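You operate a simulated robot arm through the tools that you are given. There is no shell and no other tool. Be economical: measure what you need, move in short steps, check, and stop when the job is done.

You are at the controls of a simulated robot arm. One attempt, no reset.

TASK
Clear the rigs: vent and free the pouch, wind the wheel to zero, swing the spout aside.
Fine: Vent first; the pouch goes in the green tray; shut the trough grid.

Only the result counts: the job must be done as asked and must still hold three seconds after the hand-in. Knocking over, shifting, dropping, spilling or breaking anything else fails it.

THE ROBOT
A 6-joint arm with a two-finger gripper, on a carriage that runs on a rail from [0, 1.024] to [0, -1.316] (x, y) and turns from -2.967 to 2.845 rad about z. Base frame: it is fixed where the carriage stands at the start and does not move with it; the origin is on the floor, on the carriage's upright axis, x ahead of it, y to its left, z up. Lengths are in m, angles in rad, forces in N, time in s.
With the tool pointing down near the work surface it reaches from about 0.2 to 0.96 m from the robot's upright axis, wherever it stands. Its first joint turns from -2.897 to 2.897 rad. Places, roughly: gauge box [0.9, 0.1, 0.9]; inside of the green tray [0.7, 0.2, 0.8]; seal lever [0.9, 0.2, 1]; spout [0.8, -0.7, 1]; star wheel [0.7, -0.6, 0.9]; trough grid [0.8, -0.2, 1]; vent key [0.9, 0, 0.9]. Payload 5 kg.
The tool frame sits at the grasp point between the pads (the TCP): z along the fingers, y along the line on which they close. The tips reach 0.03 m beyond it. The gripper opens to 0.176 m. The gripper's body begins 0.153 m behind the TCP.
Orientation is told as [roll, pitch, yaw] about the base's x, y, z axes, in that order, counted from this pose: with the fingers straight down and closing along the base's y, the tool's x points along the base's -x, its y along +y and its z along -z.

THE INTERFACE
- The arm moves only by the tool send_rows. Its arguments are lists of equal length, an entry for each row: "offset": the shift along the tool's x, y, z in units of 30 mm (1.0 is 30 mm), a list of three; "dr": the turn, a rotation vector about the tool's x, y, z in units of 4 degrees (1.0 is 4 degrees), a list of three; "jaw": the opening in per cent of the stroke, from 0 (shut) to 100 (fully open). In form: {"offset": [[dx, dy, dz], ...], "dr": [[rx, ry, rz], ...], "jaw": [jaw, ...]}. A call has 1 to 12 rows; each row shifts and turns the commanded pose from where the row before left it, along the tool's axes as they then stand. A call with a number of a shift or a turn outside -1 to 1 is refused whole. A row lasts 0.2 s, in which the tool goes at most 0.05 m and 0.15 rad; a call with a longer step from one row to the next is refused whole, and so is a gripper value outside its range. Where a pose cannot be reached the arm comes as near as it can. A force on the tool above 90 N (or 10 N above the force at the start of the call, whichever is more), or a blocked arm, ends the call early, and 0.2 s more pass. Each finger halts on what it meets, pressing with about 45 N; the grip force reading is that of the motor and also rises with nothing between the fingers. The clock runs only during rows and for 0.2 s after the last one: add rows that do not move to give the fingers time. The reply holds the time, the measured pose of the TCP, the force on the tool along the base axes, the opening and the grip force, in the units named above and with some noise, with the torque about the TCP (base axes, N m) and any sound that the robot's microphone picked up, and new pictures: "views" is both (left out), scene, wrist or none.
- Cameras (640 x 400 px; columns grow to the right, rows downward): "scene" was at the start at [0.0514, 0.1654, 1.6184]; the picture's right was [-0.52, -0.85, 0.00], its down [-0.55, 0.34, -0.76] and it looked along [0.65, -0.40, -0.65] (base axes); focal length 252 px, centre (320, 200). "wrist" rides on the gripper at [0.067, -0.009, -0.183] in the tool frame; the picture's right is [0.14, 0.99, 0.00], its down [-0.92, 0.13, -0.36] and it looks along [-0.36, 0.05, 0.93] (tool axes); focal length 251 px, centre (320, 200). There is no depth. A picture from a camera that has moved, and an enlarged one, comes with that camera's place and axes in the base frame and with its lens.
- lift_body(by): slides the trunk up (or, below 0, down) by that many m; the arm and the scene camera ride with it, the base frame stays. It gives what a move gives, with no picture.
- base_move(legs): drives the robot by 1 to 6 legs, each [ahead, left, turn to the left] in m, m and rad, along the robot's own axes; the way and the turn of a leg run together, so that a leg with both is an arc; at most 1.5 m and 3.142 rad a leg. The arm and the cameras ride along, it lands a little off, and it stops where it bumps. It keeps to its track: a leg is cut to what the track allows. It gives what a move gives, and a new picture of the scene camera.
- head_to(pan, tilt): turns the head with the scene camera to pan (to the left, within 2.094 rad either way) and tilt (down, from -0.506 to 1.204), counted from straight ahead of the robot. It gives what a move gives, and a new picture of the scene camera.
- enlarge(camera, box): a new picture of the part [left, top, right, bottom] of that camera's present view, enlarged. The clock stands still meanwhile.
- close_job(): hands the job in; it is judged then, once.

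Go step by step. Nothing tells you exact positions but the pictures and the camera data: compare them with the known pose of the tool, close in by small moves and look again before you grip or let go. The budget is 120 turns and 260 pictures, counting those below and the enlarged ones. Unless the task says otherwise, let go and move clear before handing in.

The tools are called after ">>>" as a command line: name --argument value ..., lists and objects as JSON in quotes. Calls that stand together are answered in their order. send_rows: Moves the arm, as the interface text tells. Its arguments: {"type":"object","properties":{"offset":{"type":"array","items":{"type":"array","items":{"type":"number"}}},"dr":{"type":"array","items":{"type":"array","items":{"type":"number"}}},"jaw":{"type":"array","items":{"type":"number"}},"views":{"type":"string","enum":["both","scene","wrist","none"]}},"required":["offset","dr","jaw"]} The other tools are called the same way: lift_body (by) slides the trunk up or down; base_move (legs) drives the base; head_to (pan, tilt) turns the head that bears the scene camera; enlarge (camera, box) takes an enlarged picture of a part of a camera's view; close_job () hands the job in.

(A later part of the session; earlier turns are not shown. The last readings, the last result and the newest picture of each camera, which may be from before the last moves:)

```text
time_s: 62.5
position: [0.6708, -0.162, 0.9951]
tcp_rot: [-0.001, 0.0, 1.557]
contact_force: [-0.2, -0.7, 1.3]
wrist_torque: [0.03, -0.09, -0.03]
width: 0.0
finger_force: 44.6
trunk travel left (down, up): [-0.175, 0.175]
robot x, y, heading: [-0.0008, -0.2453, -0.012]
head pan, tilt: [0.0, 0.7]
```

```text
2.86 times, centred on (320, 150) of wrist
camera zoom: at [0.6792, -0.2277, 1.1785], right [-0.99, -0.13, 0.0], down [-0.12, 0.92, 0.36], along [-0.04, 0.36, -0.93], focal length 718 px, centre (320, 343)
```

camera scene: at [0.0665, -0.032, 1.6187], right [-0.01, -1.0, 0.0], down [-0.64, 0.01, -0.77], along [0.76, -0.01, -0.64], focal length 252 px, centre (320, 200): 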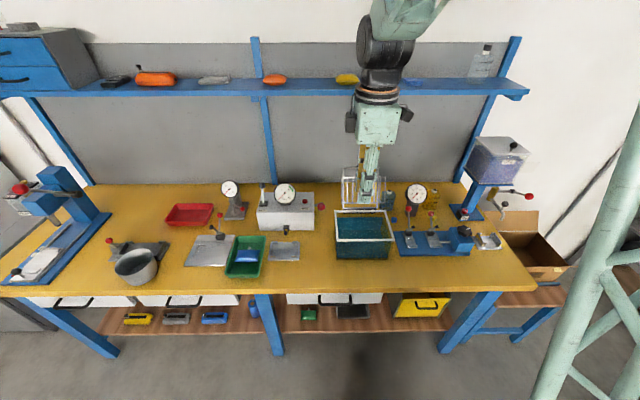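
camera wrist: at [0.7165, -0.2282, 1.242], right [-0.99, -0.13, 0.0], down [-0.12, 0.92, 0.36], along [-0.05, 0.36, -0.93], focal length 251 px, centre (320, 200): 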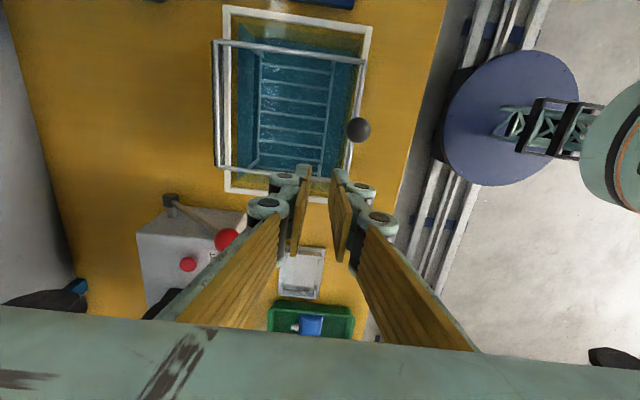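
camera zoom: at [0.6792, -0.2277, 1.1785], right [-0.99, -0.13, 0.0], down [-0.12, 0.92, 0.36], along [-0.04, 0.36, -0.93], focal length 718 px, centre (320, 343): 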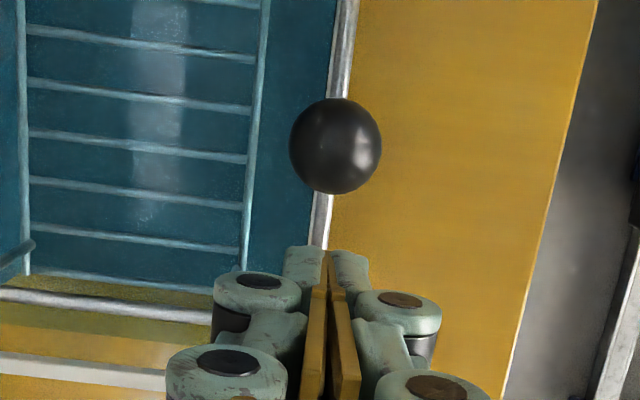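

>>> send_rows --offset '[[0, -0.1, 0.2], [0, 0, 0.2], [0, 0, 0.15], [0, 0, 0.15], [0, 0, 0.1]]' --dr '[[0, 0, 0], [0, 0, 0], [0, 0, 0], [0, 0, 0], [0, 0, 0]]' --jaw '[0, 0, 0, 0, 0]' --views "none"

>>> enlarge --camera "scene" --box '[330, 190, 400, 265]'

```text
time_s: 63.6
position: [0.6751, -0.1616, 0.9746]
tcp_rot: [-0.001, 0.001, 1.558]
contact_force: [0.2, -0.4, 0.3]
wrist_torque: [0.04, -0.02, -0.02]
width: 0.0
finger_force: 45.1
trunk travel left (down, up): [-0.175, 0.175]
robot x, y, heading: [0.0009, -0.2382, -0.017]
head pan, tilt: [0.0, 0.7]
```

```text
5.33 times, centred on (365, 228) of scene
camera zoom: at [0.0665, -0.0316, 1.6186], right [-0.01, -1.0, 0.0], down [-0.64, 0.01, -0.76], along [0.76, -0.01, -0.64], focal length 1342 px, centre (80, 53)
```

zoom: 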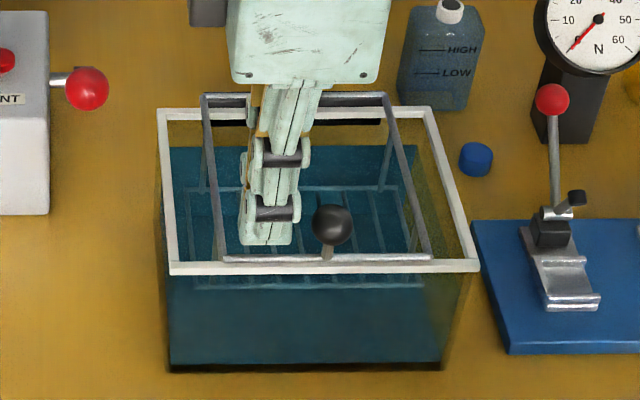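

>>> send_rows --offset '[[0, 0, 0.2], [0, 0, 0.15], [0, 0, 0.1], [0, 0, 0.1], [0, 0, 0.1]]' --dr '[[0, 0, 0], [0, 0, 0], [0, 0, 0], [0, 0, 0], [0, 0, 0]]' --jaw '[0, 0, 0, 0, 0]' --views "none"

>>> enlarge --camera "scene" --box '[330, 190, 400, 265]'

```text
time_s: 64.8
position: [0.6747, -0.162, 0.9548]
tcp_rot: [0.0, -0.001, 1.559]
contact_force: [-0.3, 0.5, 2.3]
wrist_torque: [-0.01, 0.01, 0.05]
width: 0.0062
finger_force: 45.0
trunk travel left (down, up): [-0.175, 0.175]
robot x, y, heading: [0.0001, -0.2405, -0.016]
head pan, tilt: [0.0, 0.7]
```

```text
5.33 times, centred on (365, 228) of scene
camera zoom: at [0.0665, -0.0316, 1.6187], right [-0.01, -1.0, 0.0], down [-0.64, 0.01, -0.77], along [0.76, -0.01, -0.64], focal length 1342 px, centre (80, 53)
```

zoom: 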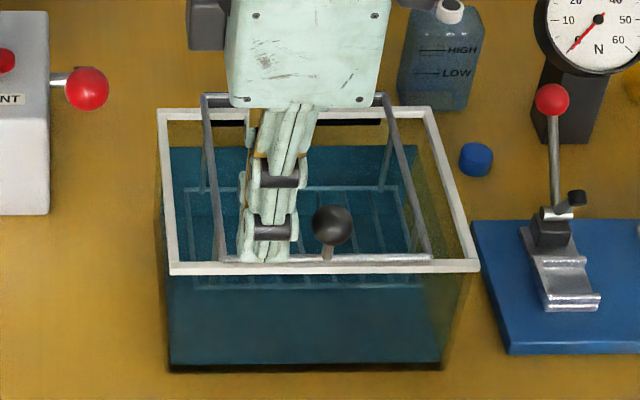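

The rod has slipped between the fingertips (6 mm gap). I press down slightly to confirm the stop, then open before lifting.

>>> send_rows --offset '[[0, 0, 0.1], [0, 0, 0.1], [0, 0, 0]]' --dr '[[0, 0, 0], [0, 0, 0], [0, 0, 0]]' --jaw '[0, 0, 0]' --views "none"

>>> send_rows --offset '[[0, 0, 0], [0, 0, 0], [0, 0, 0], [0, 0, -0.5], [0, 0, -1], [0, 0, -1], [0, 0, -1], [0, 0, -1], [0, 0, -1]]' --dr '[[0, 0, 0], [0, 0, 0], [0, 0, 0], [0, 0, 0], [0, 0, 0], [0, 0, 0], [0, 0, 0], [0, 0, 0], [0, 0, 0]]' --jaw '[12, 12, 12, 12, 12, 12, 12, 12, 12]' --views "none"

>>> enlarge --camera "scene" --box '[330, 190, 400, 265]'

```text
time_s: 65.7
position: [0.6754, -0.1624, 0.9545]
tcp_rot: [-0.009, 0.001, 1.559]
contact_force: [-16.9, -2.4, 53.2]
wrist_torque: [-0.35, 0.47, -0.02]
width: 0.006
finger_force: 44.9
trunk travel left (down, up): [-0.175, 0.175]
robot x, y, heading: [0.0043, -0.2465, -0.013]
head pan, tilt: [0.0, 0.7]
stopped in row 3: the force on the tool passed its limit (the readings are from after the stop); the commanded pose is now the measured one
```

```text
time_s: 67.7
position: [0.6771, -0.1613, 1.1154]
tcp_rot: [-0.006, 0.0, 1.559]
contact_force: [0.3, -0.2, -0.7]
wrist_torque: [-0.01, 0.01, 0.03]
width: 0.0212
finger_force: 0.1
trunk travel left (down, up): [-0.175, 0.175]
robot x, y, heading: [0.0025, -0.24, -0.013]
head pan, tilt: [0.0, 0.7]
```

```text
5.33 times, centred on (365, 228) of scene
camera zoom: at [0.0668, -0.0317, 1.6187], right [-0.01, -1.0, 0.0], down [-0.64, 0.01, -0.77], along [0.76, -0.01, -0.64], focal length 1342 px, centre (80, 53)
```

zoom: 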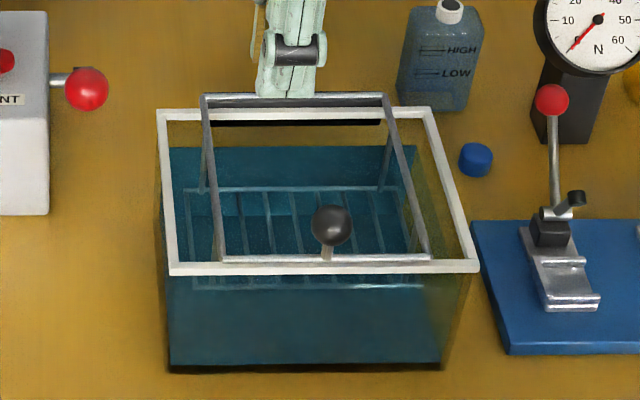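

The grid is shut against a hard stop. Now I raise the arm and drive over to the star wheel rig.

>>> send_rows --offset '[[0, 0, -1], [0, 0, -1], [0, 1, -1], [0, 1, -1], [0, 1, 0], [0, 1, 0]]' --dr '[[0, 0, 0], [0, 0, 0], [0, 0, 0], [0, 0, 0], [0, 0, 0], [0, 0, 0]]' --jaw '[0, 0, 0, 0, 0, 0]' --views "none"

>>> base_move --legs '[[0, -0.3, 0.012]]'

>>> enlarge --camera "scene" --box '[340, 165, 450, 265]'

>>> enlarge --camera "scene" --box '[400, 110, 520, 250]'

```text
time_s: 69.0
position: [0.558, -0.1612, 1.237]
tcp_rot: [-0.004, 0.0, 1.558]
contact_force: [1.3, 0.6, -0.6]
wrist_torque: [-0.03, 0.24, -0.04]
width: 0.0
finger_force: 45.0
trunk travel left (down, up): [-0.175, 0.175]
robot x, y, heading: [-0.0003, -0.2434, -0.016]
head pan, tilt: [0.0, 0.7]
```

```text
time_s: 71.1
position: [0.5564, -0.455, 1.239]
tcp_rot: [-0.006, 0.001, 1.575]
contact_force: [0.4, 0.6, -0.6]
wrist_torque: [-0.05, -0.04, 0.02]
width: 0.0001
finger_force: 44.9
trunk travel left (down, up): [-0.175, 0.175]
robot x, y, heading: [0.0017, -0.5439, -0.0]
head pan, tilt: [0.0, 0.7]
camera scene: at [0.0636, -0.3331, 1.6186], right [0.0, -1.0, 0.0], down [-0.64, 0.0, -0.76], along [0.76, 0.0, -0.64], focal length 252 px, centre (320, 200)
```

scene: 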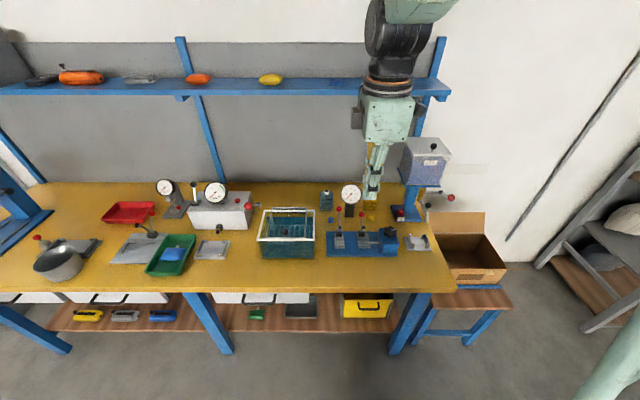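

```text
4.00 times, centred on (395, 215) of scene
camera zoom: at [0.0636, -0.3331, 1.6186], right [0.0, -1.0, 0.0], down [-0.64, 0.0, -0.76], along [0.76, 0.0, -0.64], focal length 1006 px, centre (20, 140)
```

zoom: 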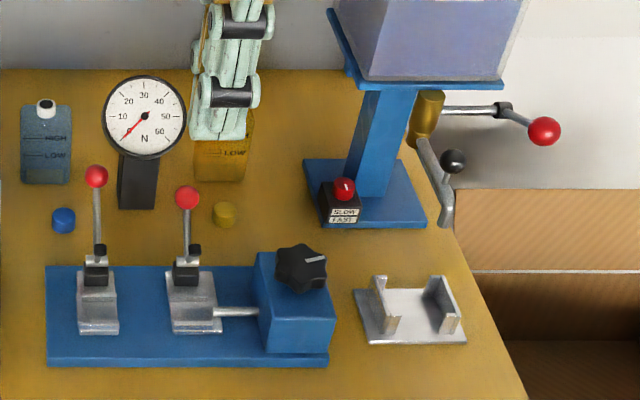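

```text
2.86 times, centred on (460, 180) of scene
camera zoom: at [0.0636, -0.3331, 1.6186], right [0.0, -1.0, 0.0], down [-0.64, 0.0, -0.76], along [0.76, 0.0, -0.64], focal length 719 px, centre (-80, 257)
```

zoom: 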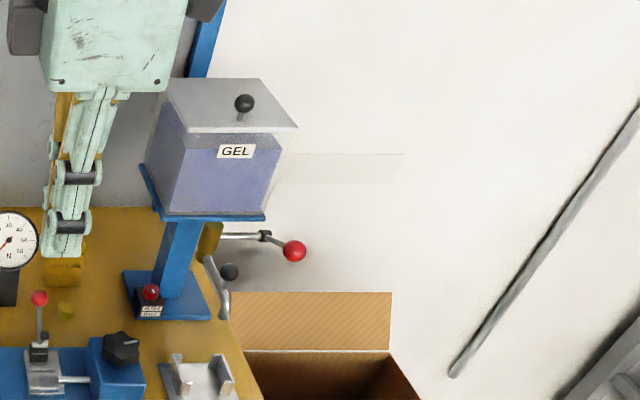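

The N gauge sits near 0 and the wheel has a white mark. I bring the wrist camera above the wheel to find its scale.

>>> send_rows --offset '[[0.8, -0.8, -0.2], [0.8, -0.8, 0.4], [0.8, -0.8, 0.7], [0.6, -0.8, 0.8], [0, -0.8, 0.9], [0, -0.7, 0.8]]' --dr '[[0, 0, 0], [0, 0, 0], [0, 0, 0], [0, 0, 0], [0, 0, 0], [0, 0, 0]]' --jaw '[0, 0, 0, 0, 0, 0]' --views "wrist"

>>> enlarge --camera "wrist" --box '[240, 60, 400, 160]'

>>> enlarge --camera "scene" --box '[370, 210, 435, 260]'

>>> enlarge --camera "scene" --box '[335, 180, 365, 205]'

```text
time_s: 72.5
position: [0.6971, -0.5433, 1.1357]
tcp_rot: [-0.004, -0.001, 1.573]
contact_force: [-0.5, 0.1, 0.2]
wrist_torque: [0.0, -0.06, 0.03]
width: 0.0
finger_force: 44.9
trunk travel left (down, up): [-0.175, 0.175]
robot x, y, heading: [0.0, -0.5442, -0.001]
head pan, tilt: [0.0, 0.7]
camera wrist: at [0.7067, -0.6097, 1.3184], right [-0.99, -0.14, -0.01], down [-0.13, 0.92, 0.36], along [-0.05, 0.36, -0.93], focal length 251 px, centre (320, 200)
```

wrist: 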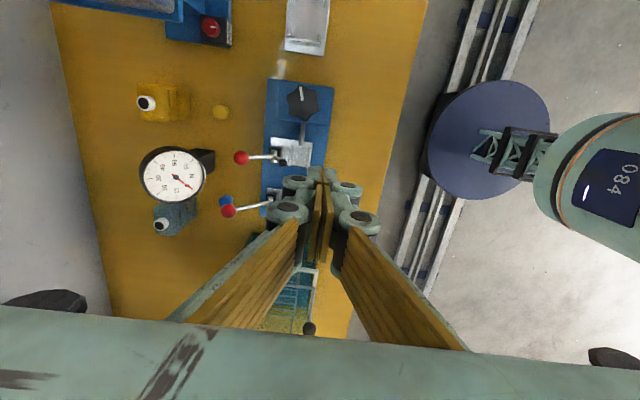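

```text
4.00 times, centred on (320, 110) of wrist
camera zoom: at [0.7067, -0.6097, 1.3184], right [-0.99, -0.14, -0.01], down [-0.13, 0.92, 0.36], along [-0.05, 0.36, -0.93], focal length 1006 px, centre (320, 560)
```

zoom: 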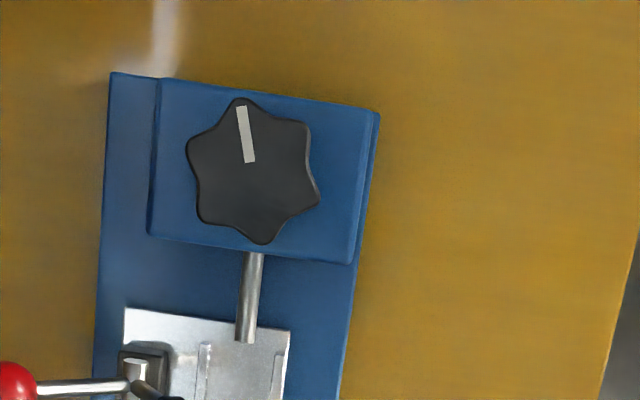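

```text
8.00 times, centred on (402, 235) of scene
camera zoom: at [0.0632, -0.3331, 1.6186], right [0.0, -1.0, 0.0], down [-0.64, 0.0, -0.76], along [0.76, 0.0, -0.64], focal length 2013 px, centre (-340, -80)
```

zoom: 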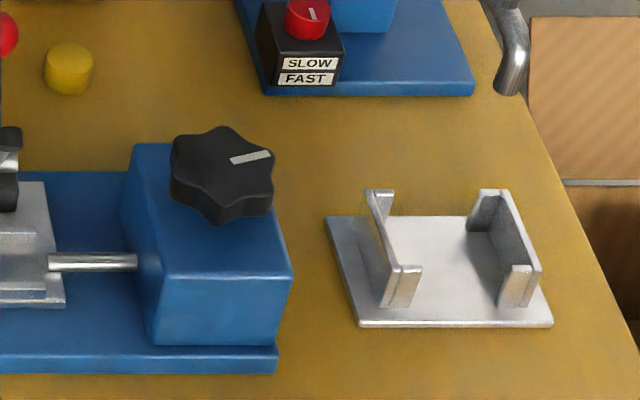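

```text
16.00 times, centred on (350, 192) of scene
camera zoom: at [0.0632, -0.3331, 1.6186], right [0.0, -1.0, 0.0], down [-0.64, 0.0, -0.76], along [0.76, 0.0, -0.64], focal length 4025 px, centre (-160, 320)
```

zoom: 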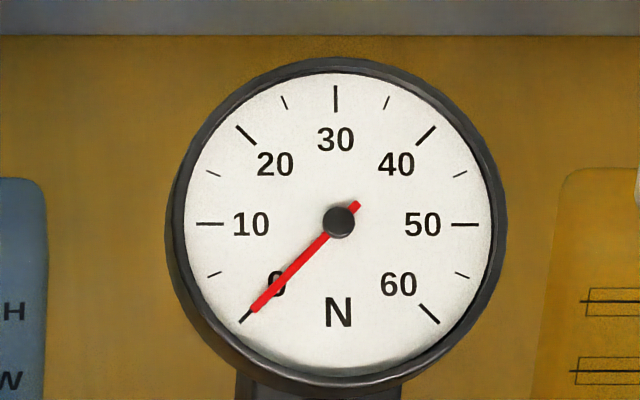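

The N gauge reads exactly 0 already, so the wheel must have its own zero. I look closer at the wheel and its housing.

>>> send_rows --offset '[[0, 0.5, 1], [0, 0.5, 1], [0.3, 0.5, 1]]' --dr '[[0, 0, 0], [0, 0, 0], [0, 0, 0]]' --jaw '[0, 0, 0]' --views "none"

>>> enlarge --camera "wrist" --box '[200, 20, 380, 160]'

>>> head_to --pan -0.35 --tilt 0.7

>>> enlarge --camera "scene" --box '[280, 205, 350, 265]'

```text
time_s: 73.3
position: [0.6545, -0.549, 1.0438]
tcp_rot: [-0.006, 0.0, 1.575]
contact_force: [0.4, -0.1, 0.4]
wrist_torque: [-0.05, 0.08, 0.03]
width: 0.0
finger_force: 44.9
trunk travel left (down, up): [-0.175, 0.175]
robot x, y, heading: [0.0008, -0.5426, 0.003]
head pan, tilt: [0.0, 0.7]
```

```text
2.86 times, centred on (290, 90) of wrist
camera zoom: at [0.6627, -0.6158, 1.227], right [-0.99, -0.14, -0.01], down [-0.13, 0.92, 0.36], along [-0.05, 0.36, -0.93], focal length 718 px, centre (406, 514)
```

zoom: 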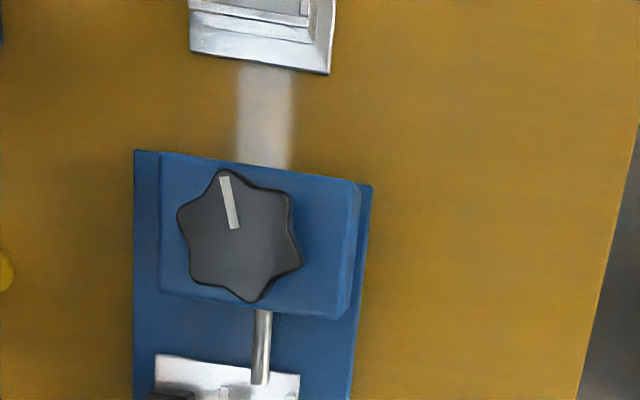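

```text
time_s: 74.1
position: [0.6547, -0.5503, 1.0442]
tcp_rot: [-0.006, 0.0, 1.575]
contact_force: [-0.2, 0.6, 0.5]
wrist_torque: [-0.01, -0.02, 0.01]
width: 0.0001
finger_force: 45.0
trunk travel left (down, up): [-0.175, 0.175]
robot x, y, heading: [-0.0015, -0.5457, 0.002]
head pan, tilt: [-0.351, 0.7]
camera scene: at [0.0586, -0.3623, 1.6187], right [-0.34, -0.94, 0.0], down [-0.61, 0.22, -0.76], along [0.72, -0.26, -0.64], focal length 252 px, centre (320, 200)
```

scene: 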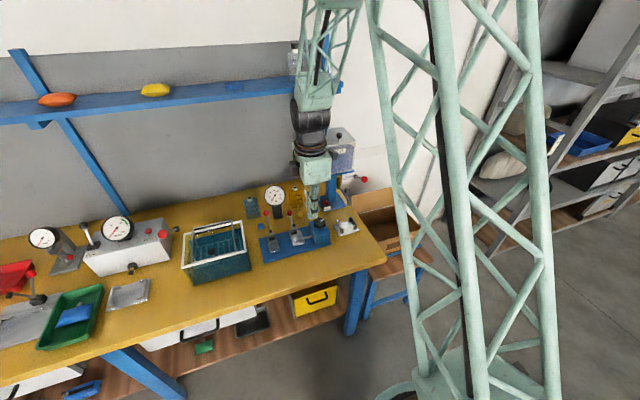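

```text
6.67 times, centred on (315, 235) of scene
camera zoom: at [0.0586, -0.3623, 1.6187], right [-0.34, -0.94, 0.0], down [-0.61, 0.22, -0.76], along [0.72, -0.26, -0.64], focal length 1677 px, centre (353, -33)
```

zoom: 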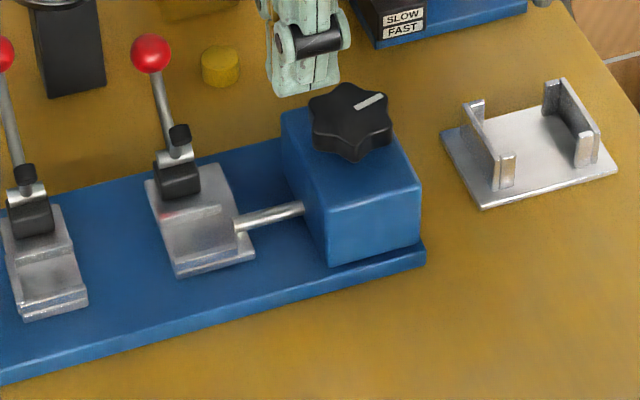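

No scale is visible on the housing. I check the other dial ("mm") and the current N dial to see which one could show the wheel position.

>>> enlarge --camera "scene" --box '[20, 220, 80, 265]'

>>> enlarge --camera "scene" --box '[235, 180, 310, 270]'

```text
8.89 times, centred on (50, 242) of scene
camera zoom: at [0.0586, -0.3623, 1.6187], right [-0.34, -0.94, 0.0], down [-0.61, 0.22, -0.76], along [0.72, -0.26, -0.64], focal length 2236 px, centre (2720, -178)
```

zoom: 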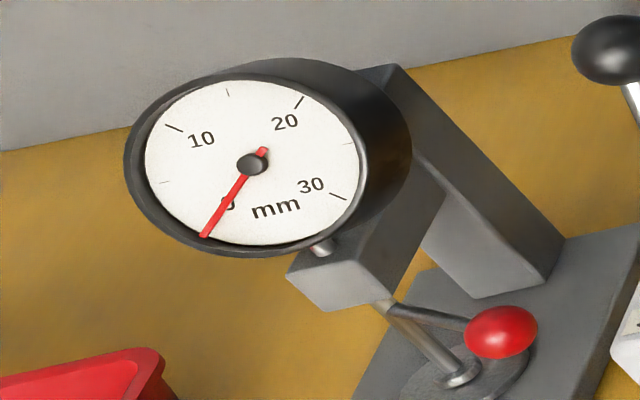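

```text
4.44 times, centred on (272, 225) of scene
camera zoom: at [0.0586, -0.3623, 1.6187], right [-0.34, -0.94, 0.0], down [-0.61, 0.22, -0.76], along [0.72, -0.26, -0.64], focal length 1118 px, centre (531, 89)
```

zoom: 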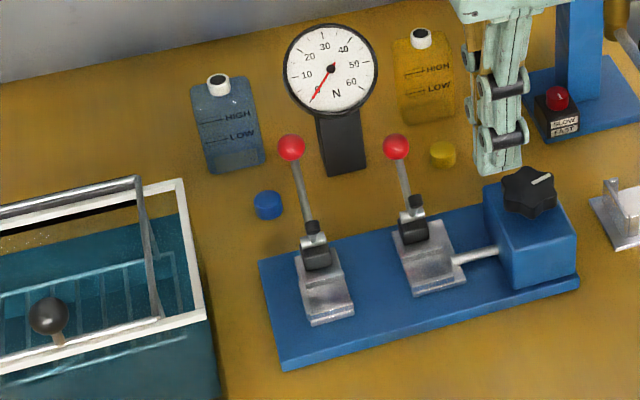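

Both dials read 0, so I'll grip the wheel itself (top centre about (0.735, -0.606, 0.89)) and see what turning does. I line the fingers up with opposite valleys of the star (yaw about 106°) above it.

>>> send_rows --offset '[[0.47, -0.67, 0], [0.47, -0.67, 0], [0.47, -0.67, 0], [0.46, -0.67, 0], [0, 0, 0], [0, 0, 0], [0, 0, 0], [0, 0, 0], [0, 0, 0]]' --dr '[[0, 0, 0], [0, 0, 0], [0, 0, 0], [0, 0, 0], [0, 0, -1], [0, 0, -1], [0, 0, -1], [0, 0, -1], [0, 0, 0]]' --jaw '[51, 51, 51, 51, 51, 51, 51, 51, 51]' --views "wrist"

>>> enlarge --camera "wrist" --box '[220, 80, 420, 220]'

>>> enlarge --camera "scene" --box '[280, 185, 350, 255]'

```text
time_s: 76.1
position: [0.7339, -0.6088, 1.047]
tcp_rot: [-0.005, 0.002, 1.853]
contact_force: [0.0, -0.7, -0.3]
wrist_torque: [0.02, -0.02, 0.02]
width: 0.0901
finger_force: 0.1
trunk travel left (down, up): [-0.175, 0.175]
robot x, y, heading: [-0.0023, -0.5437, -0.0]
head pan, tilt: [-0.351, 0.7]
camera wrist: at [0.7609, -0.6696, 1.2298], right [-0.91, -0.41, 0.0], down [-0.38, 0.85, 0.36], along [-0.14, 0.33, -0.93], focal length 251 px, centre (320, 200)
```

wrist: 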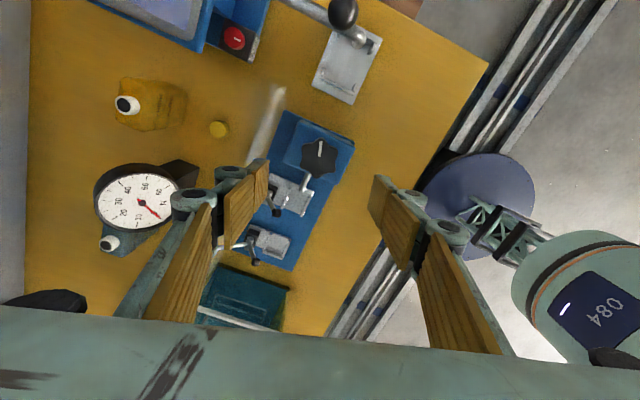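

```text
2.86 times, centred on (320, 150) of wrist
camera zoom: at [0.7609, -0.6696, 1.2298], right [-0.91, -0.41, 0.0], down [-0.38, 0.85, 0.36], along [-0.14, 0.33, -0.93], focal length 718 px, centre (320, 343)
```

zoom: 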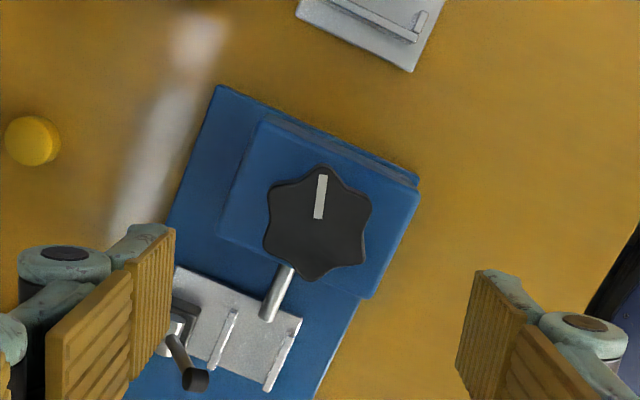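

```text
5.71 times, centred on (315, 220) of scene
camera zoom: at [0.0586, -0.3624, 1.6187], right [-0.34, -0.94, 0.0], down [-0.61, 0.22, -0.76], along [0.72, -0.26, -0.64], focal length 1438 px, centre (349, 86)
```

zoom: 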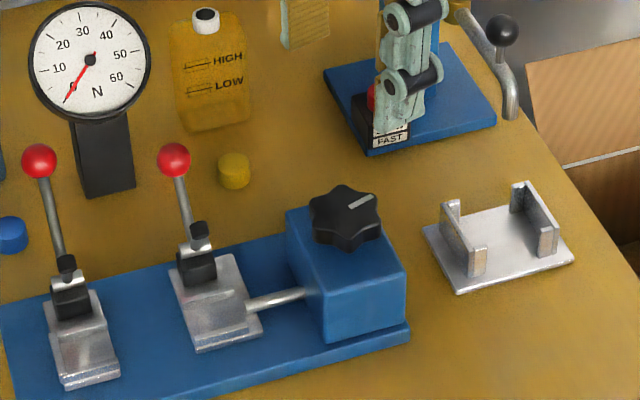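

Aligned well. I descend around the wheel, checking force.

>>> send_rows --offset '[[-0.13, 0, 1], [0, 0, 1], [0, 0, 1], [0, 0, 0.8], [0, 0, 0.4], [0, 0, 0.3], [0, 0, 0.2]]' --dr '[[0, 0, 0], [0, 0, 0], [0, 0, 0], [0, 0, 0], [0, 0, 0], [0, 0, 0], [0, 0, 0]]' --jaw '[51, 51, 51, 51, 51, 51, 51]' --views "none"

>>> enlarge --camera "wrist" --box '[220, 80, 420, 220]'

>>> enlarge --camera "scene" --box '[280, 185, 350, 255]'

```text
time_s: 77.7
position: [0.735, -0.6046, 0.9066]
tcp_rot: [-0.006, 0.002, 1.853]
contact_force: [0.3, 0.0, 0.4]
wrist_torque: [0.0, 0.01, 0.02]
width: 0.0896
finger_force: 0.0
trunk travel left (down, up): [-0.175, 0.175]
robot x, y, heading: [0.0002, -0.5411, 0.001]
head pan, tilt: [-0.351, 0.7]
```

```text
2.86 times, centred on (320, 150) of wrist
camera zoom: at [0.7615, -0.6659, 1.089], right [-0.91, -0.41, -0.01], down [-0.38, 0.85, 0.36], along [-0.14, 0.33, -0.93], focal length 718 px, centre (320, 343)
```

zoom: 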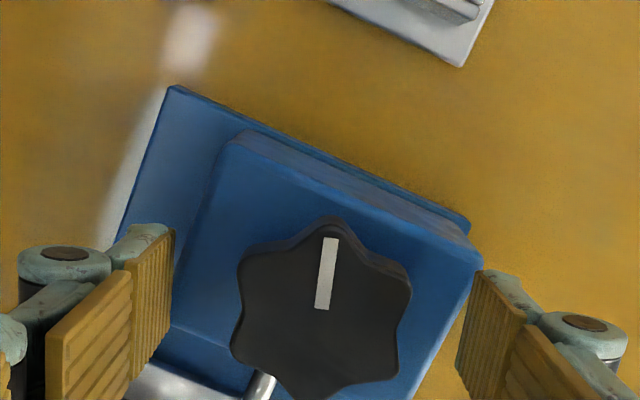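

```text
5.71 times, centred on (315, 220) of scene
camera zoom: at [0.0585, -0.3624, 1.6187], right [-0.34, -0.94, 0.0], down [-0.61, 0.22, -0.76], along [0.72, -0.26, -0.64], focal length 1438 px, centre (349, 86)
```

zoom: 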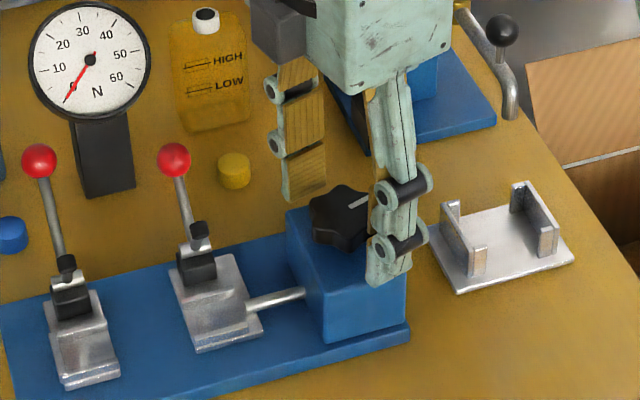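

>>> send_rows --offset '[[0, 0, 0.1], [0, 0, 0], [0, 0, 0], [0, 0, 0]]' --dr '[[0, 0, 0], [0, 0, 0], [0, 0, 0], [0, 0, 0]]' --jaw '[40, 25, 15, 15]' --views "none"

>>> enlarge --camera "wrist" --box '[220, 80, 420, 220]'

```text
time_s: 78.7
position: [0.7344, -0.6042, 0.9029]
tcp_rot: [-0.007, 0.001, 1.852]
contact_force: [11.6, 0.1, -0.4]
wrist_torque: [-0.05, -0.22, -0.02]
width: 0.0528
finger_force: 45.3
trunk travel left (down, up): [-0.175, 0.175]
robot x, y, heading: [0.0015, -0.5423, -0.001]
head pan, tilt: [-0.351, 0.7]
```

```text
2.86 times, centred on (320, 150) of wrist
camera zoom: at [0.7616, -0.6665, 1.0857], right [-0.91, -0.41, -0.01], down [-0.38, 0.85, 0.36], along [-0.14, 0.33, -0.93], focal length 718 px, centre (320, 343)
```

zoom: 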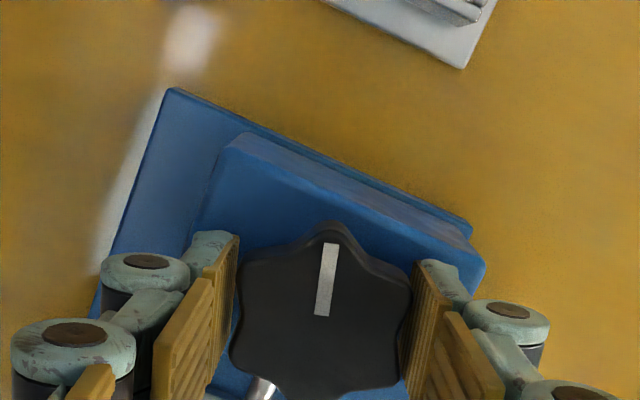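

The wheel is gripped. I make a small test turn (16° clockwise seen from above) and look at the jaw and gauge.

>>> send_rows --offset '[[0, 0, 0], [0, 0, 0], [0, 0, 0], [0, 0, 0], [0, 0, 0]]' --dr '[[0, 0, 1], [0, 0, 1], [0, 0, 1], [0, 0, 1], [0, 0, 0]]' --jaw '[15, 15, 15, 15, 15]' --views "none"

>>> enlarge --camera "wrist" --box '[220, 80, 420, 220]'

>>> enlarge --camera "scene" --box '[250, 185, 340, 255]'

```text
time_s: 79.9
position: [0.7343, -0.6047, 0.903]
tcp_rot: [-0.006, 0.0, 1.571]
contact_force: [21.8, 11.7, -3.5]
wrist_torque: [0.4, -0.22, -0.04]
width: 0.0526
finger_force: 45.0
trunk travel left (down, up): [-0.175, 0.175]
robot x, y, heading: [-0.002, -0.5444, 0.003]
head pan, tilt: [-0.351, 0.7]
```

```text
2.86 times, centred on (320, 150) of wrist
camera zoom: at [0.7435, -0.6717, 1.0856], right [-0.99, -0.14, -0.01], down [-0.13, 0.92, 0.36], along [-0.05, 0.36, -0.93], focal length 718 px, centre (320, 343)
```

zoom: 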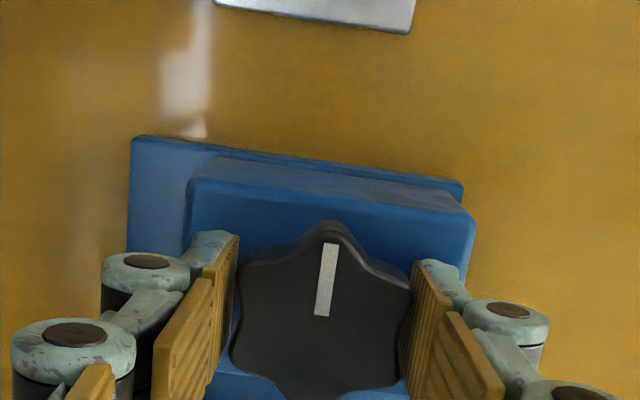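

```text
5.71 times, centred on (295, 220) of scene
camera zoom: at [0.0596, -0.3617, 1.6185], right [-0.34, -0.94, 0.0], down [-0.61, 0.22, -0.76], along [0.72, -0.26, -0.64], focal length 1438 px, centre (463, 86)
```

zoom: 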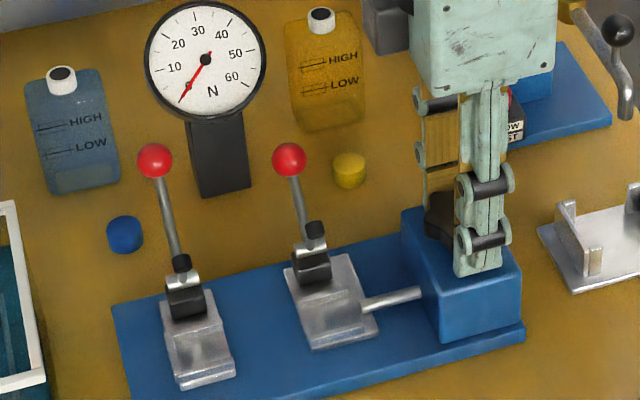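

The wheel turns freely, but 16° is too little to see jaw motion. I turn 48° more in the same direction.

>>> send_rows --offset '[[0, 0, 0], [0, 0, 0], [0, 0, 0], [0, 0, 0], [0, 0, 0], [0, 0, 0], [0, 0, 0], [0, 0, 0], [0, 0, 0], [0, 0, 0], [0, 0, 0], [0, 0, 0]]' --dr '[[0, 0, 1], [0, 0, 1], [0, 0, 1], [0, 0, 1], [0, 0, 1], [0, 0, 1], [0, 0, 1], [0, 0, 1], [0, 0, 1], [0, 0, 1], [0, 0, 1], [0, 0, 1]]' --jaw '[15, 15, 15, 15, 15, 15, 15, 15, 15, 15, 15, 15]' --views "none"

>>> enlarge --camera "scene" --box '[250, 185, 340, 255]'

>>> enlarge --camera "wrist" --box '[220, 80, 420, 220]'

```text
time_s: 82.5
position: [0.7342, -0.6051, 0.9024]
tcp_rot: [-0.004, -0.002, 0.734]
contact_force: [22.5, 15.6, -11.0]
wrist_torque: [0.44, -0.35, -0.01]
width: 0.0526
finger_force: 45.5
trunk travel left (down, up): [-0.175, 0.175]
robot x, y, heading: [0.0012, -0.5429, 0.001]
head pan, tilt: [-0.351, 0.7]
```

```text
5.71 times, centred on (295, 220) of scene
camera zoom: at [0.0601, -0.3617, 1.6184], right [-0.34, -0.94, 0.0], down [-0.61, 0.22, -0.76], along [0.72, -0.26, -0.64], focal length 1438 px, centre (463, 86)
```

zoom: 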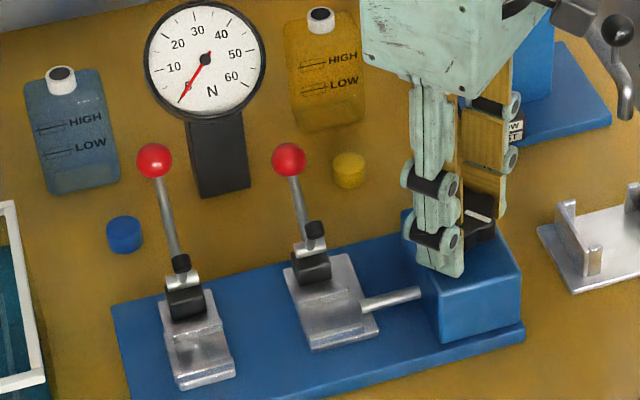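

```text
2.86 times, centred on (320, 150) of wrist
camera zoom: at [0.69, -0.6569, 1.0856], right [-0.77, 0.64, 0.0], down [0.6, 0.71, 0.36], along [0.24, 0.28, -0.93], focal length 718 px, centre (320, 343)
```

zoom: 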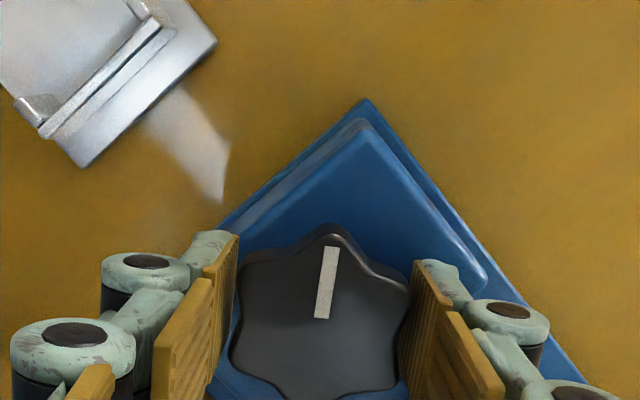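

The jaw and gauge haven't moved visibly. I'll take a high-zoom reference of the jaw and rod, then turn further to measure any motion.

>>> enlarge --camera "scene" --box '[290, 225, 330, 250]'

>>> send_rows --offset '[[0, 0, 0], [0, 0, 0], [0, 0, 0], [0, 0, 0], [0, 0, 0], [0, 0, 0], [0, 0, 0], [0, 0, 0], [0, 0, 0], [0, 0, 0], [0, 0, 0], [0, 0, 0]]' --dr '[[0, 0, 1], [0, 0, 1], [0, 0, 1], [0, 0, 1], [0, 0, 1], [0, 0, 1], [0, 0, 1], [0, 0, 1], [0, 0, 1], [0, 0, 1], [0, 0, 1], [0, 0, 1]]' --jaw '[15, 15, 15, 15, 15, 15, 15, 15, 15, 15, 15, 15]' --views "none"

>>> send_rows --offset '[[0, 0, 0], [0, 0, 0], [0, 0, 0], [0, 0, 0], [0, 0, 0], [0, 0, 0], [0, 0, 0], [0, 0, 0], [0, 0, 0], [0, 0, 0], [0, 0, 0], [0, 0, 0]]' --dr '[[0, 0, 1], [0, 0, 1], [0, 0, 1], [0, 0, 1], [0, 0, 1], [0, 0, 1], [0, 0, 1], [0, 0, 1], [0, 0, 1], [0, 0, 1], [0, 0, 1], [0, 0, 1]]' --jaw '[15, 15, 15, 15, 15, 15, 15, 15, 15, 15, 15, 15]' --views "none"

>>> enlarge --camera "scene" --box '[290, 225, 330, 250]'

>>> enlarge --camera "wrist" --box '[180, 60, 460, 240]'

```text
16.00 times, centred on (310, 238) of scene
camera zoom: at [0.0601, -0.3617, 1.6184], right [-0.34, -0.94, 0.0], down [-0.61, 0.22, -0.76], along [0.72, -0.26, -0.64], focal length 4025 px, centre (480, -400)
```

zoom: 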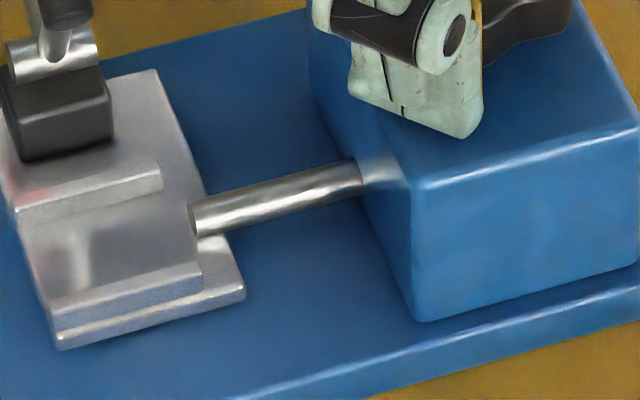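

```text
time_s: 85.1
position: [0.7333, -0.6047, 0.9025]
tcp_rot: [0.0, -0.003, -0.103]
contact_force: [-0.2, 19.8, -11.0]
wrist_torque: [0.13, -0.87, 0.05]
width: 0.0526
finger_force: 45.3
trunk travel left (down, up): [-0.175, 0.175]
robot x, y, heading: [0.001, -0.5428, 0.001]
head pan, tilt: [-0.351, 0.7]
```

```text
time_s: 87.7
position: [0.7343, -0.6068, 0.9028]
tcp_rot: [0.006, -0.006, -0.941]
contact_force: [15.2, 26.9, -2.0]
wrist_torque: [0.81, 0.24, -0.01]
width: 0.0526
finger_force: 44.9
trunk travel left (down, up): [-0.175, 0.175]
robot x, y, heading: [-0.0008, -0.5421, 0.002]
head pan, tilt: [-0.351, 0.7]
```

```text
16.00 times, centred on (310, 238) of scene
camera zoom: at [0.0594, -0.3612, 1.6185], right [-0.34, -0.94, 0.0], down [-0.61, 0.22, -0.76], along [0.72, -0.26, -0.64], focal length 4025 px, centre (480, -400)
```

zoom: 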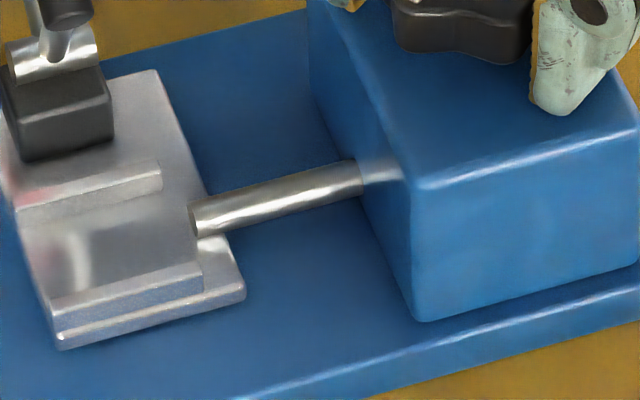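

```text
2.22 times, centred on (320, 150) of wrist
camera zoom: at [0.6871, -0.5566, 1.0855], right [0.72, 0.69, 0.01], down [0.64, -0.67, 0.37], along [0.26, -0.26, -0.93], focal length 559 px, centre (320, 311)
```

zoom: 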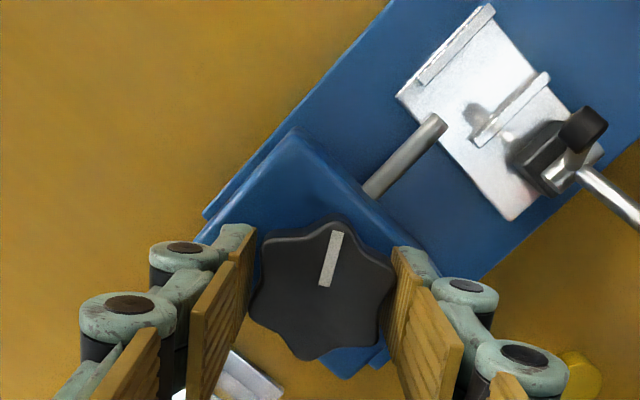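

The jaw doesn't move with the wheel. I check the N dial now.

>>> enlarge --camera "scene" --box '[260, 180, 290, 210]'

>>> enlarge --camera "scene" --box '[20, 205, 200, 290]'

```text
13.33 times, centred on (275, 195) of scene
camera zoom: at [0.0594, -0.3612, 1.6185], right [-0.34, -0.94, 0.0], down [-0.61, 0.22, -0.76], along [0.72, -0.26, -0.64], focal length 3354 px, centre (920, 267)
```

zoom: 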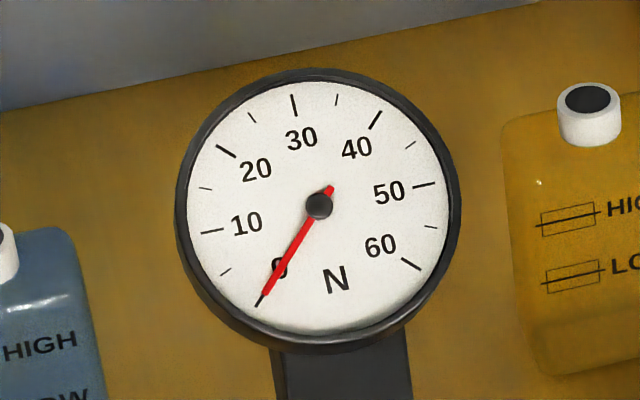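

```text
3.56 times, centred on (110, 248) of scene
camera zoom: at [0.0594, -0.3612, 1.6185], right [-0.34, -0.94, 0.0], down [-0.61, 0.22, -0.76], along [0.72, -0.26, -0.64], focal length 894 px, centre (1067, 31)
```

zoom: 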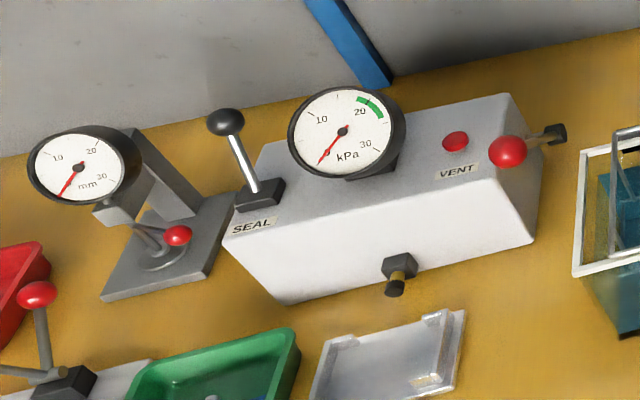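

No effect this way. I wind back counter-clockwise, past the starting angle, watching for any response.

>>> send_rows --offset '[[0, 0, 0], [0, 0, 0], [0, 0, 0], [0, 0, 0], [0, 0, 0], [0, 0, 0], [0, 0, 0], [0, 0, 0], [0, 0, 0], [0, 0, 0], [0, 0, 0], [0, 0, 0]]' --dr '[[0, 0, -1], [0, 0, -1], [0, 0, -1], [0, 0, -1], [0, 0, -1], [0, 0, -1], [0, 0, -1], [0, 0, -1], [0, 0, -1], [0, 0, -1], [0, 0, -1], [0, 0, -1]]' --jaw '[15, 15, 15, 15, 15, 15, 15, 15, 15, 15, 15, 15]' --views "none"

>>> send_rows --offset '[[0, 0, 0], [0, 0, 0], [0, 0, 0], [0, 0, 0], [0, 0, 0], [0, 0, 0], [0, 0, 0], [0, 0, 0], [0, 0, 0], [0, 0, 0], [0, 0, 0], [0, 0, 0]]' --dr '[[0, 0, -1], [0, 0, -1], [0, 0, -1], [0, 0, -1], [0, 0, -1], [0, 0, -1], [0, 0, -1], [0, 0, -1], [0, 0, -1], [0, 0, -1], [0, 0, -1], [0, 0, -1]]' --jaw '[15, 15, 15, 15, 15, 15, 15, 15, 15, 15, 15, 15]' --views "none"

>>> send_rows --offset '[[0, 0, 0], [0, 0, 0], [0, 0, 0], [0, 0, 0], [0, 0, 0], [0, 0, 0], [0, 0, 0], [0, 0, 0], [0, 0, 0], [0, 0, 0], [0, 0, 0], [0, 0, 0]]' --dr '[[0, 0, -1], [0, 0, -1], [0, 0, -1], [0, 0, -1], [0, 0, -1], [0, 0, -1], [0, 0, -1], [0, 0, -1], [0, 0, -1], [0, 0, -1], [0, 0, -1], [0, 0, -1]]' --jaw '[15, 15, 15, 15, 15, 15, 15, 15, 15, 15, 15, 15]' --views "none"

>>> send_rows --offset '[[0, 0, 0], [0, 0, 0], [0, 0, 0], [0, 0, 0], [0, 0, 0], [0, 0, 0], [0, 0, 0], [0, 0, 0], [0, 0, 0], [0, 0, 0], [0, 0, 0], [0, 0, 0]]' --dr '[[0, 0, -1], [0, 0, -1], [0, 0, -1], [0, 0, -1], [0, 0, -1], [0, 0, -1], [0, 0, -1], [0, 0, -1], [0, 0, -1], [0, 0, -1], [0, 0, -1], [0, 0, -1]]' --jaw '[15, 15, 15, 15, 15, 15, 15, 15, 15, 15, 15, 15]' --views "none"

>>> enlarge --camera "scene" --box '[250, 180, 340, 255]'

>>> enlarge --camera "wrist" --box '[180, 60, 460, 240]'

```text
time_s: 90.3
position: [0.7347, -0.6042, 0.9012]
tcp_rot: [0.0, -0.003, -0.102]
contact_force: [28.9, 22.9, -0.7]
wrist_torque: [0.41, -0.82, 0.01]
width: 0.0521
finger_force: 44.5
trunk travel left (down, up): [-0.175, 0.175]
robot x, y, heading: [-0.0001, -0.5412, 0.004]
head pan, tilt: [-0.351, 0.7]
```

```text
time_s: 92.9
position: [0.7343, -0.6062, 0.9015]
tcp_rot: [-0.002, -0.001, 0.735]
contact_force: [13.1, 7.8, -14.3]
wrist_torque: [0.35, -0.46, 0.0]
width: 0.0521
finger_force: 44.6
trunk travel left (down, up): [-0.175, 0.175]
robot x, y, heading: [0.0025, -0.542, 0.002]
head pan, tilt: [-0.351, 0.7]
```

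```text
time_s: 95.5
position: [0.7348, -0.6062, 0.9029]
tcp_rot: [-0.007, -0.001, 1.574]
contact_force: [15.4, -12.5, -1.1]
wrist_torque: [0.04, -0.02, -0.03]
width: 0.0524
finger_force: 44.5
trunk travel left (down, up): [-0.175, 0.175]
robot x, y, heading: [0.0005, -0.5456, -0.001]
head pan, tilt: [-0.351, 0.7]
```

```text
time_s: 98.1
position: [0.7363, -0.6047, 0.9024]
tcp_rot: [-0.005, 0.003, 2.409]
contact_force: [31.1, -7.6, 3.1]
wrist_torque: [-0.19, -0.57, -0.03]
width: 0.0522
finger_force: 44.3
trunk travel left (down, up): [-0.175, 0.175]
robot x, y, heading: [-0.0008, -0.54, -0.002]
head pan, tilt: [-0.351, 0.7]
```

```text
5.33 times, centred on (295, 218) of scene
camera zoom: at [0.0598, -0.3628, 1.6187], right [-0.34, -0.94, 0.0], down [-0.61, 0.22, -0.76], along [0.72, -0.26, -0.64], focal length 1342 px, centre (453, 107)
```

zoom: 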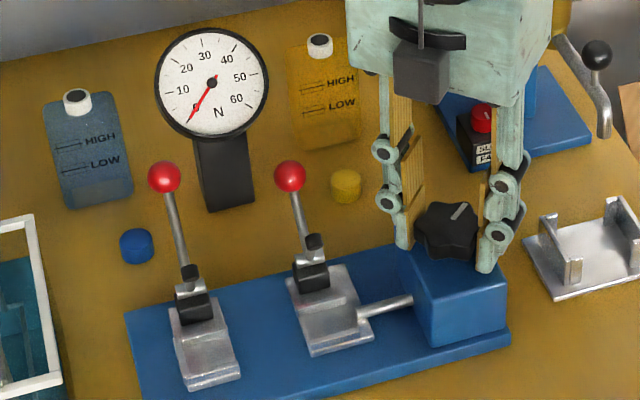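

```text
2.22 times, centred on (320, 150) of wrist
camera zoom: at [0.7904, -0.6424, 1.0865], right [-0.56, -0.83, 0.0], down [-0.78, 0.52, 0.36], along [-0.3, 0.2, -0.93], focal length 559 px, centre (320, 311)
```

zoom: 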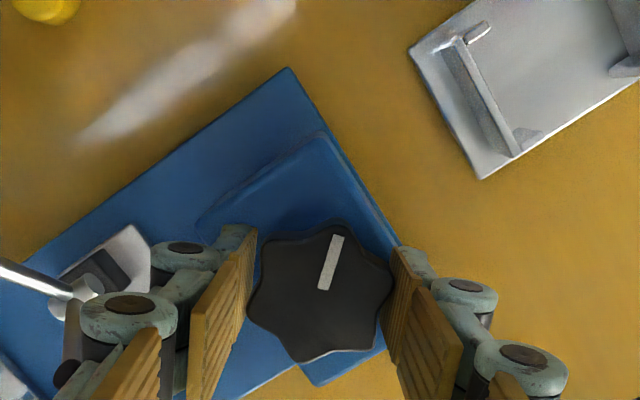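

>>> enlarge --camera "scene" --box '[290, 225, 330, 250]'

>>> enlarge --camera "scene" --box '[260, 180, 290, 210]'

```text
16.00 times, centred on (310, 238) of scene
camera zoom: at [0.0598, -0.3628, 1.6187], right [-0.34, -0.94, 0.0], down [-0.61, 0.22, -0.76], along [0.72, -0.26, -0.64], focal length 4025 px, centre (480, -400)
```

zoom: 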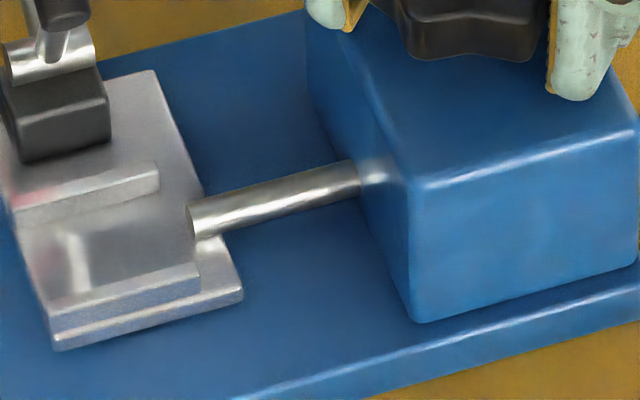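

```text
13.33 times, centred on (275, 195) of scene
camera zoom: at [0.0598, -0.3628, 1.6187], right [-0.34, -0.94, 0.0], down [-0.61, 0.22, -0.76], along [0.72, -0.26, -0.64], focal length 3354 px, centre (920, 267)
```

zoom: 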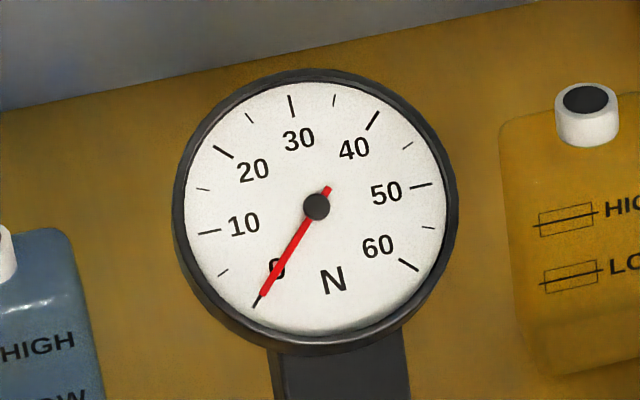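

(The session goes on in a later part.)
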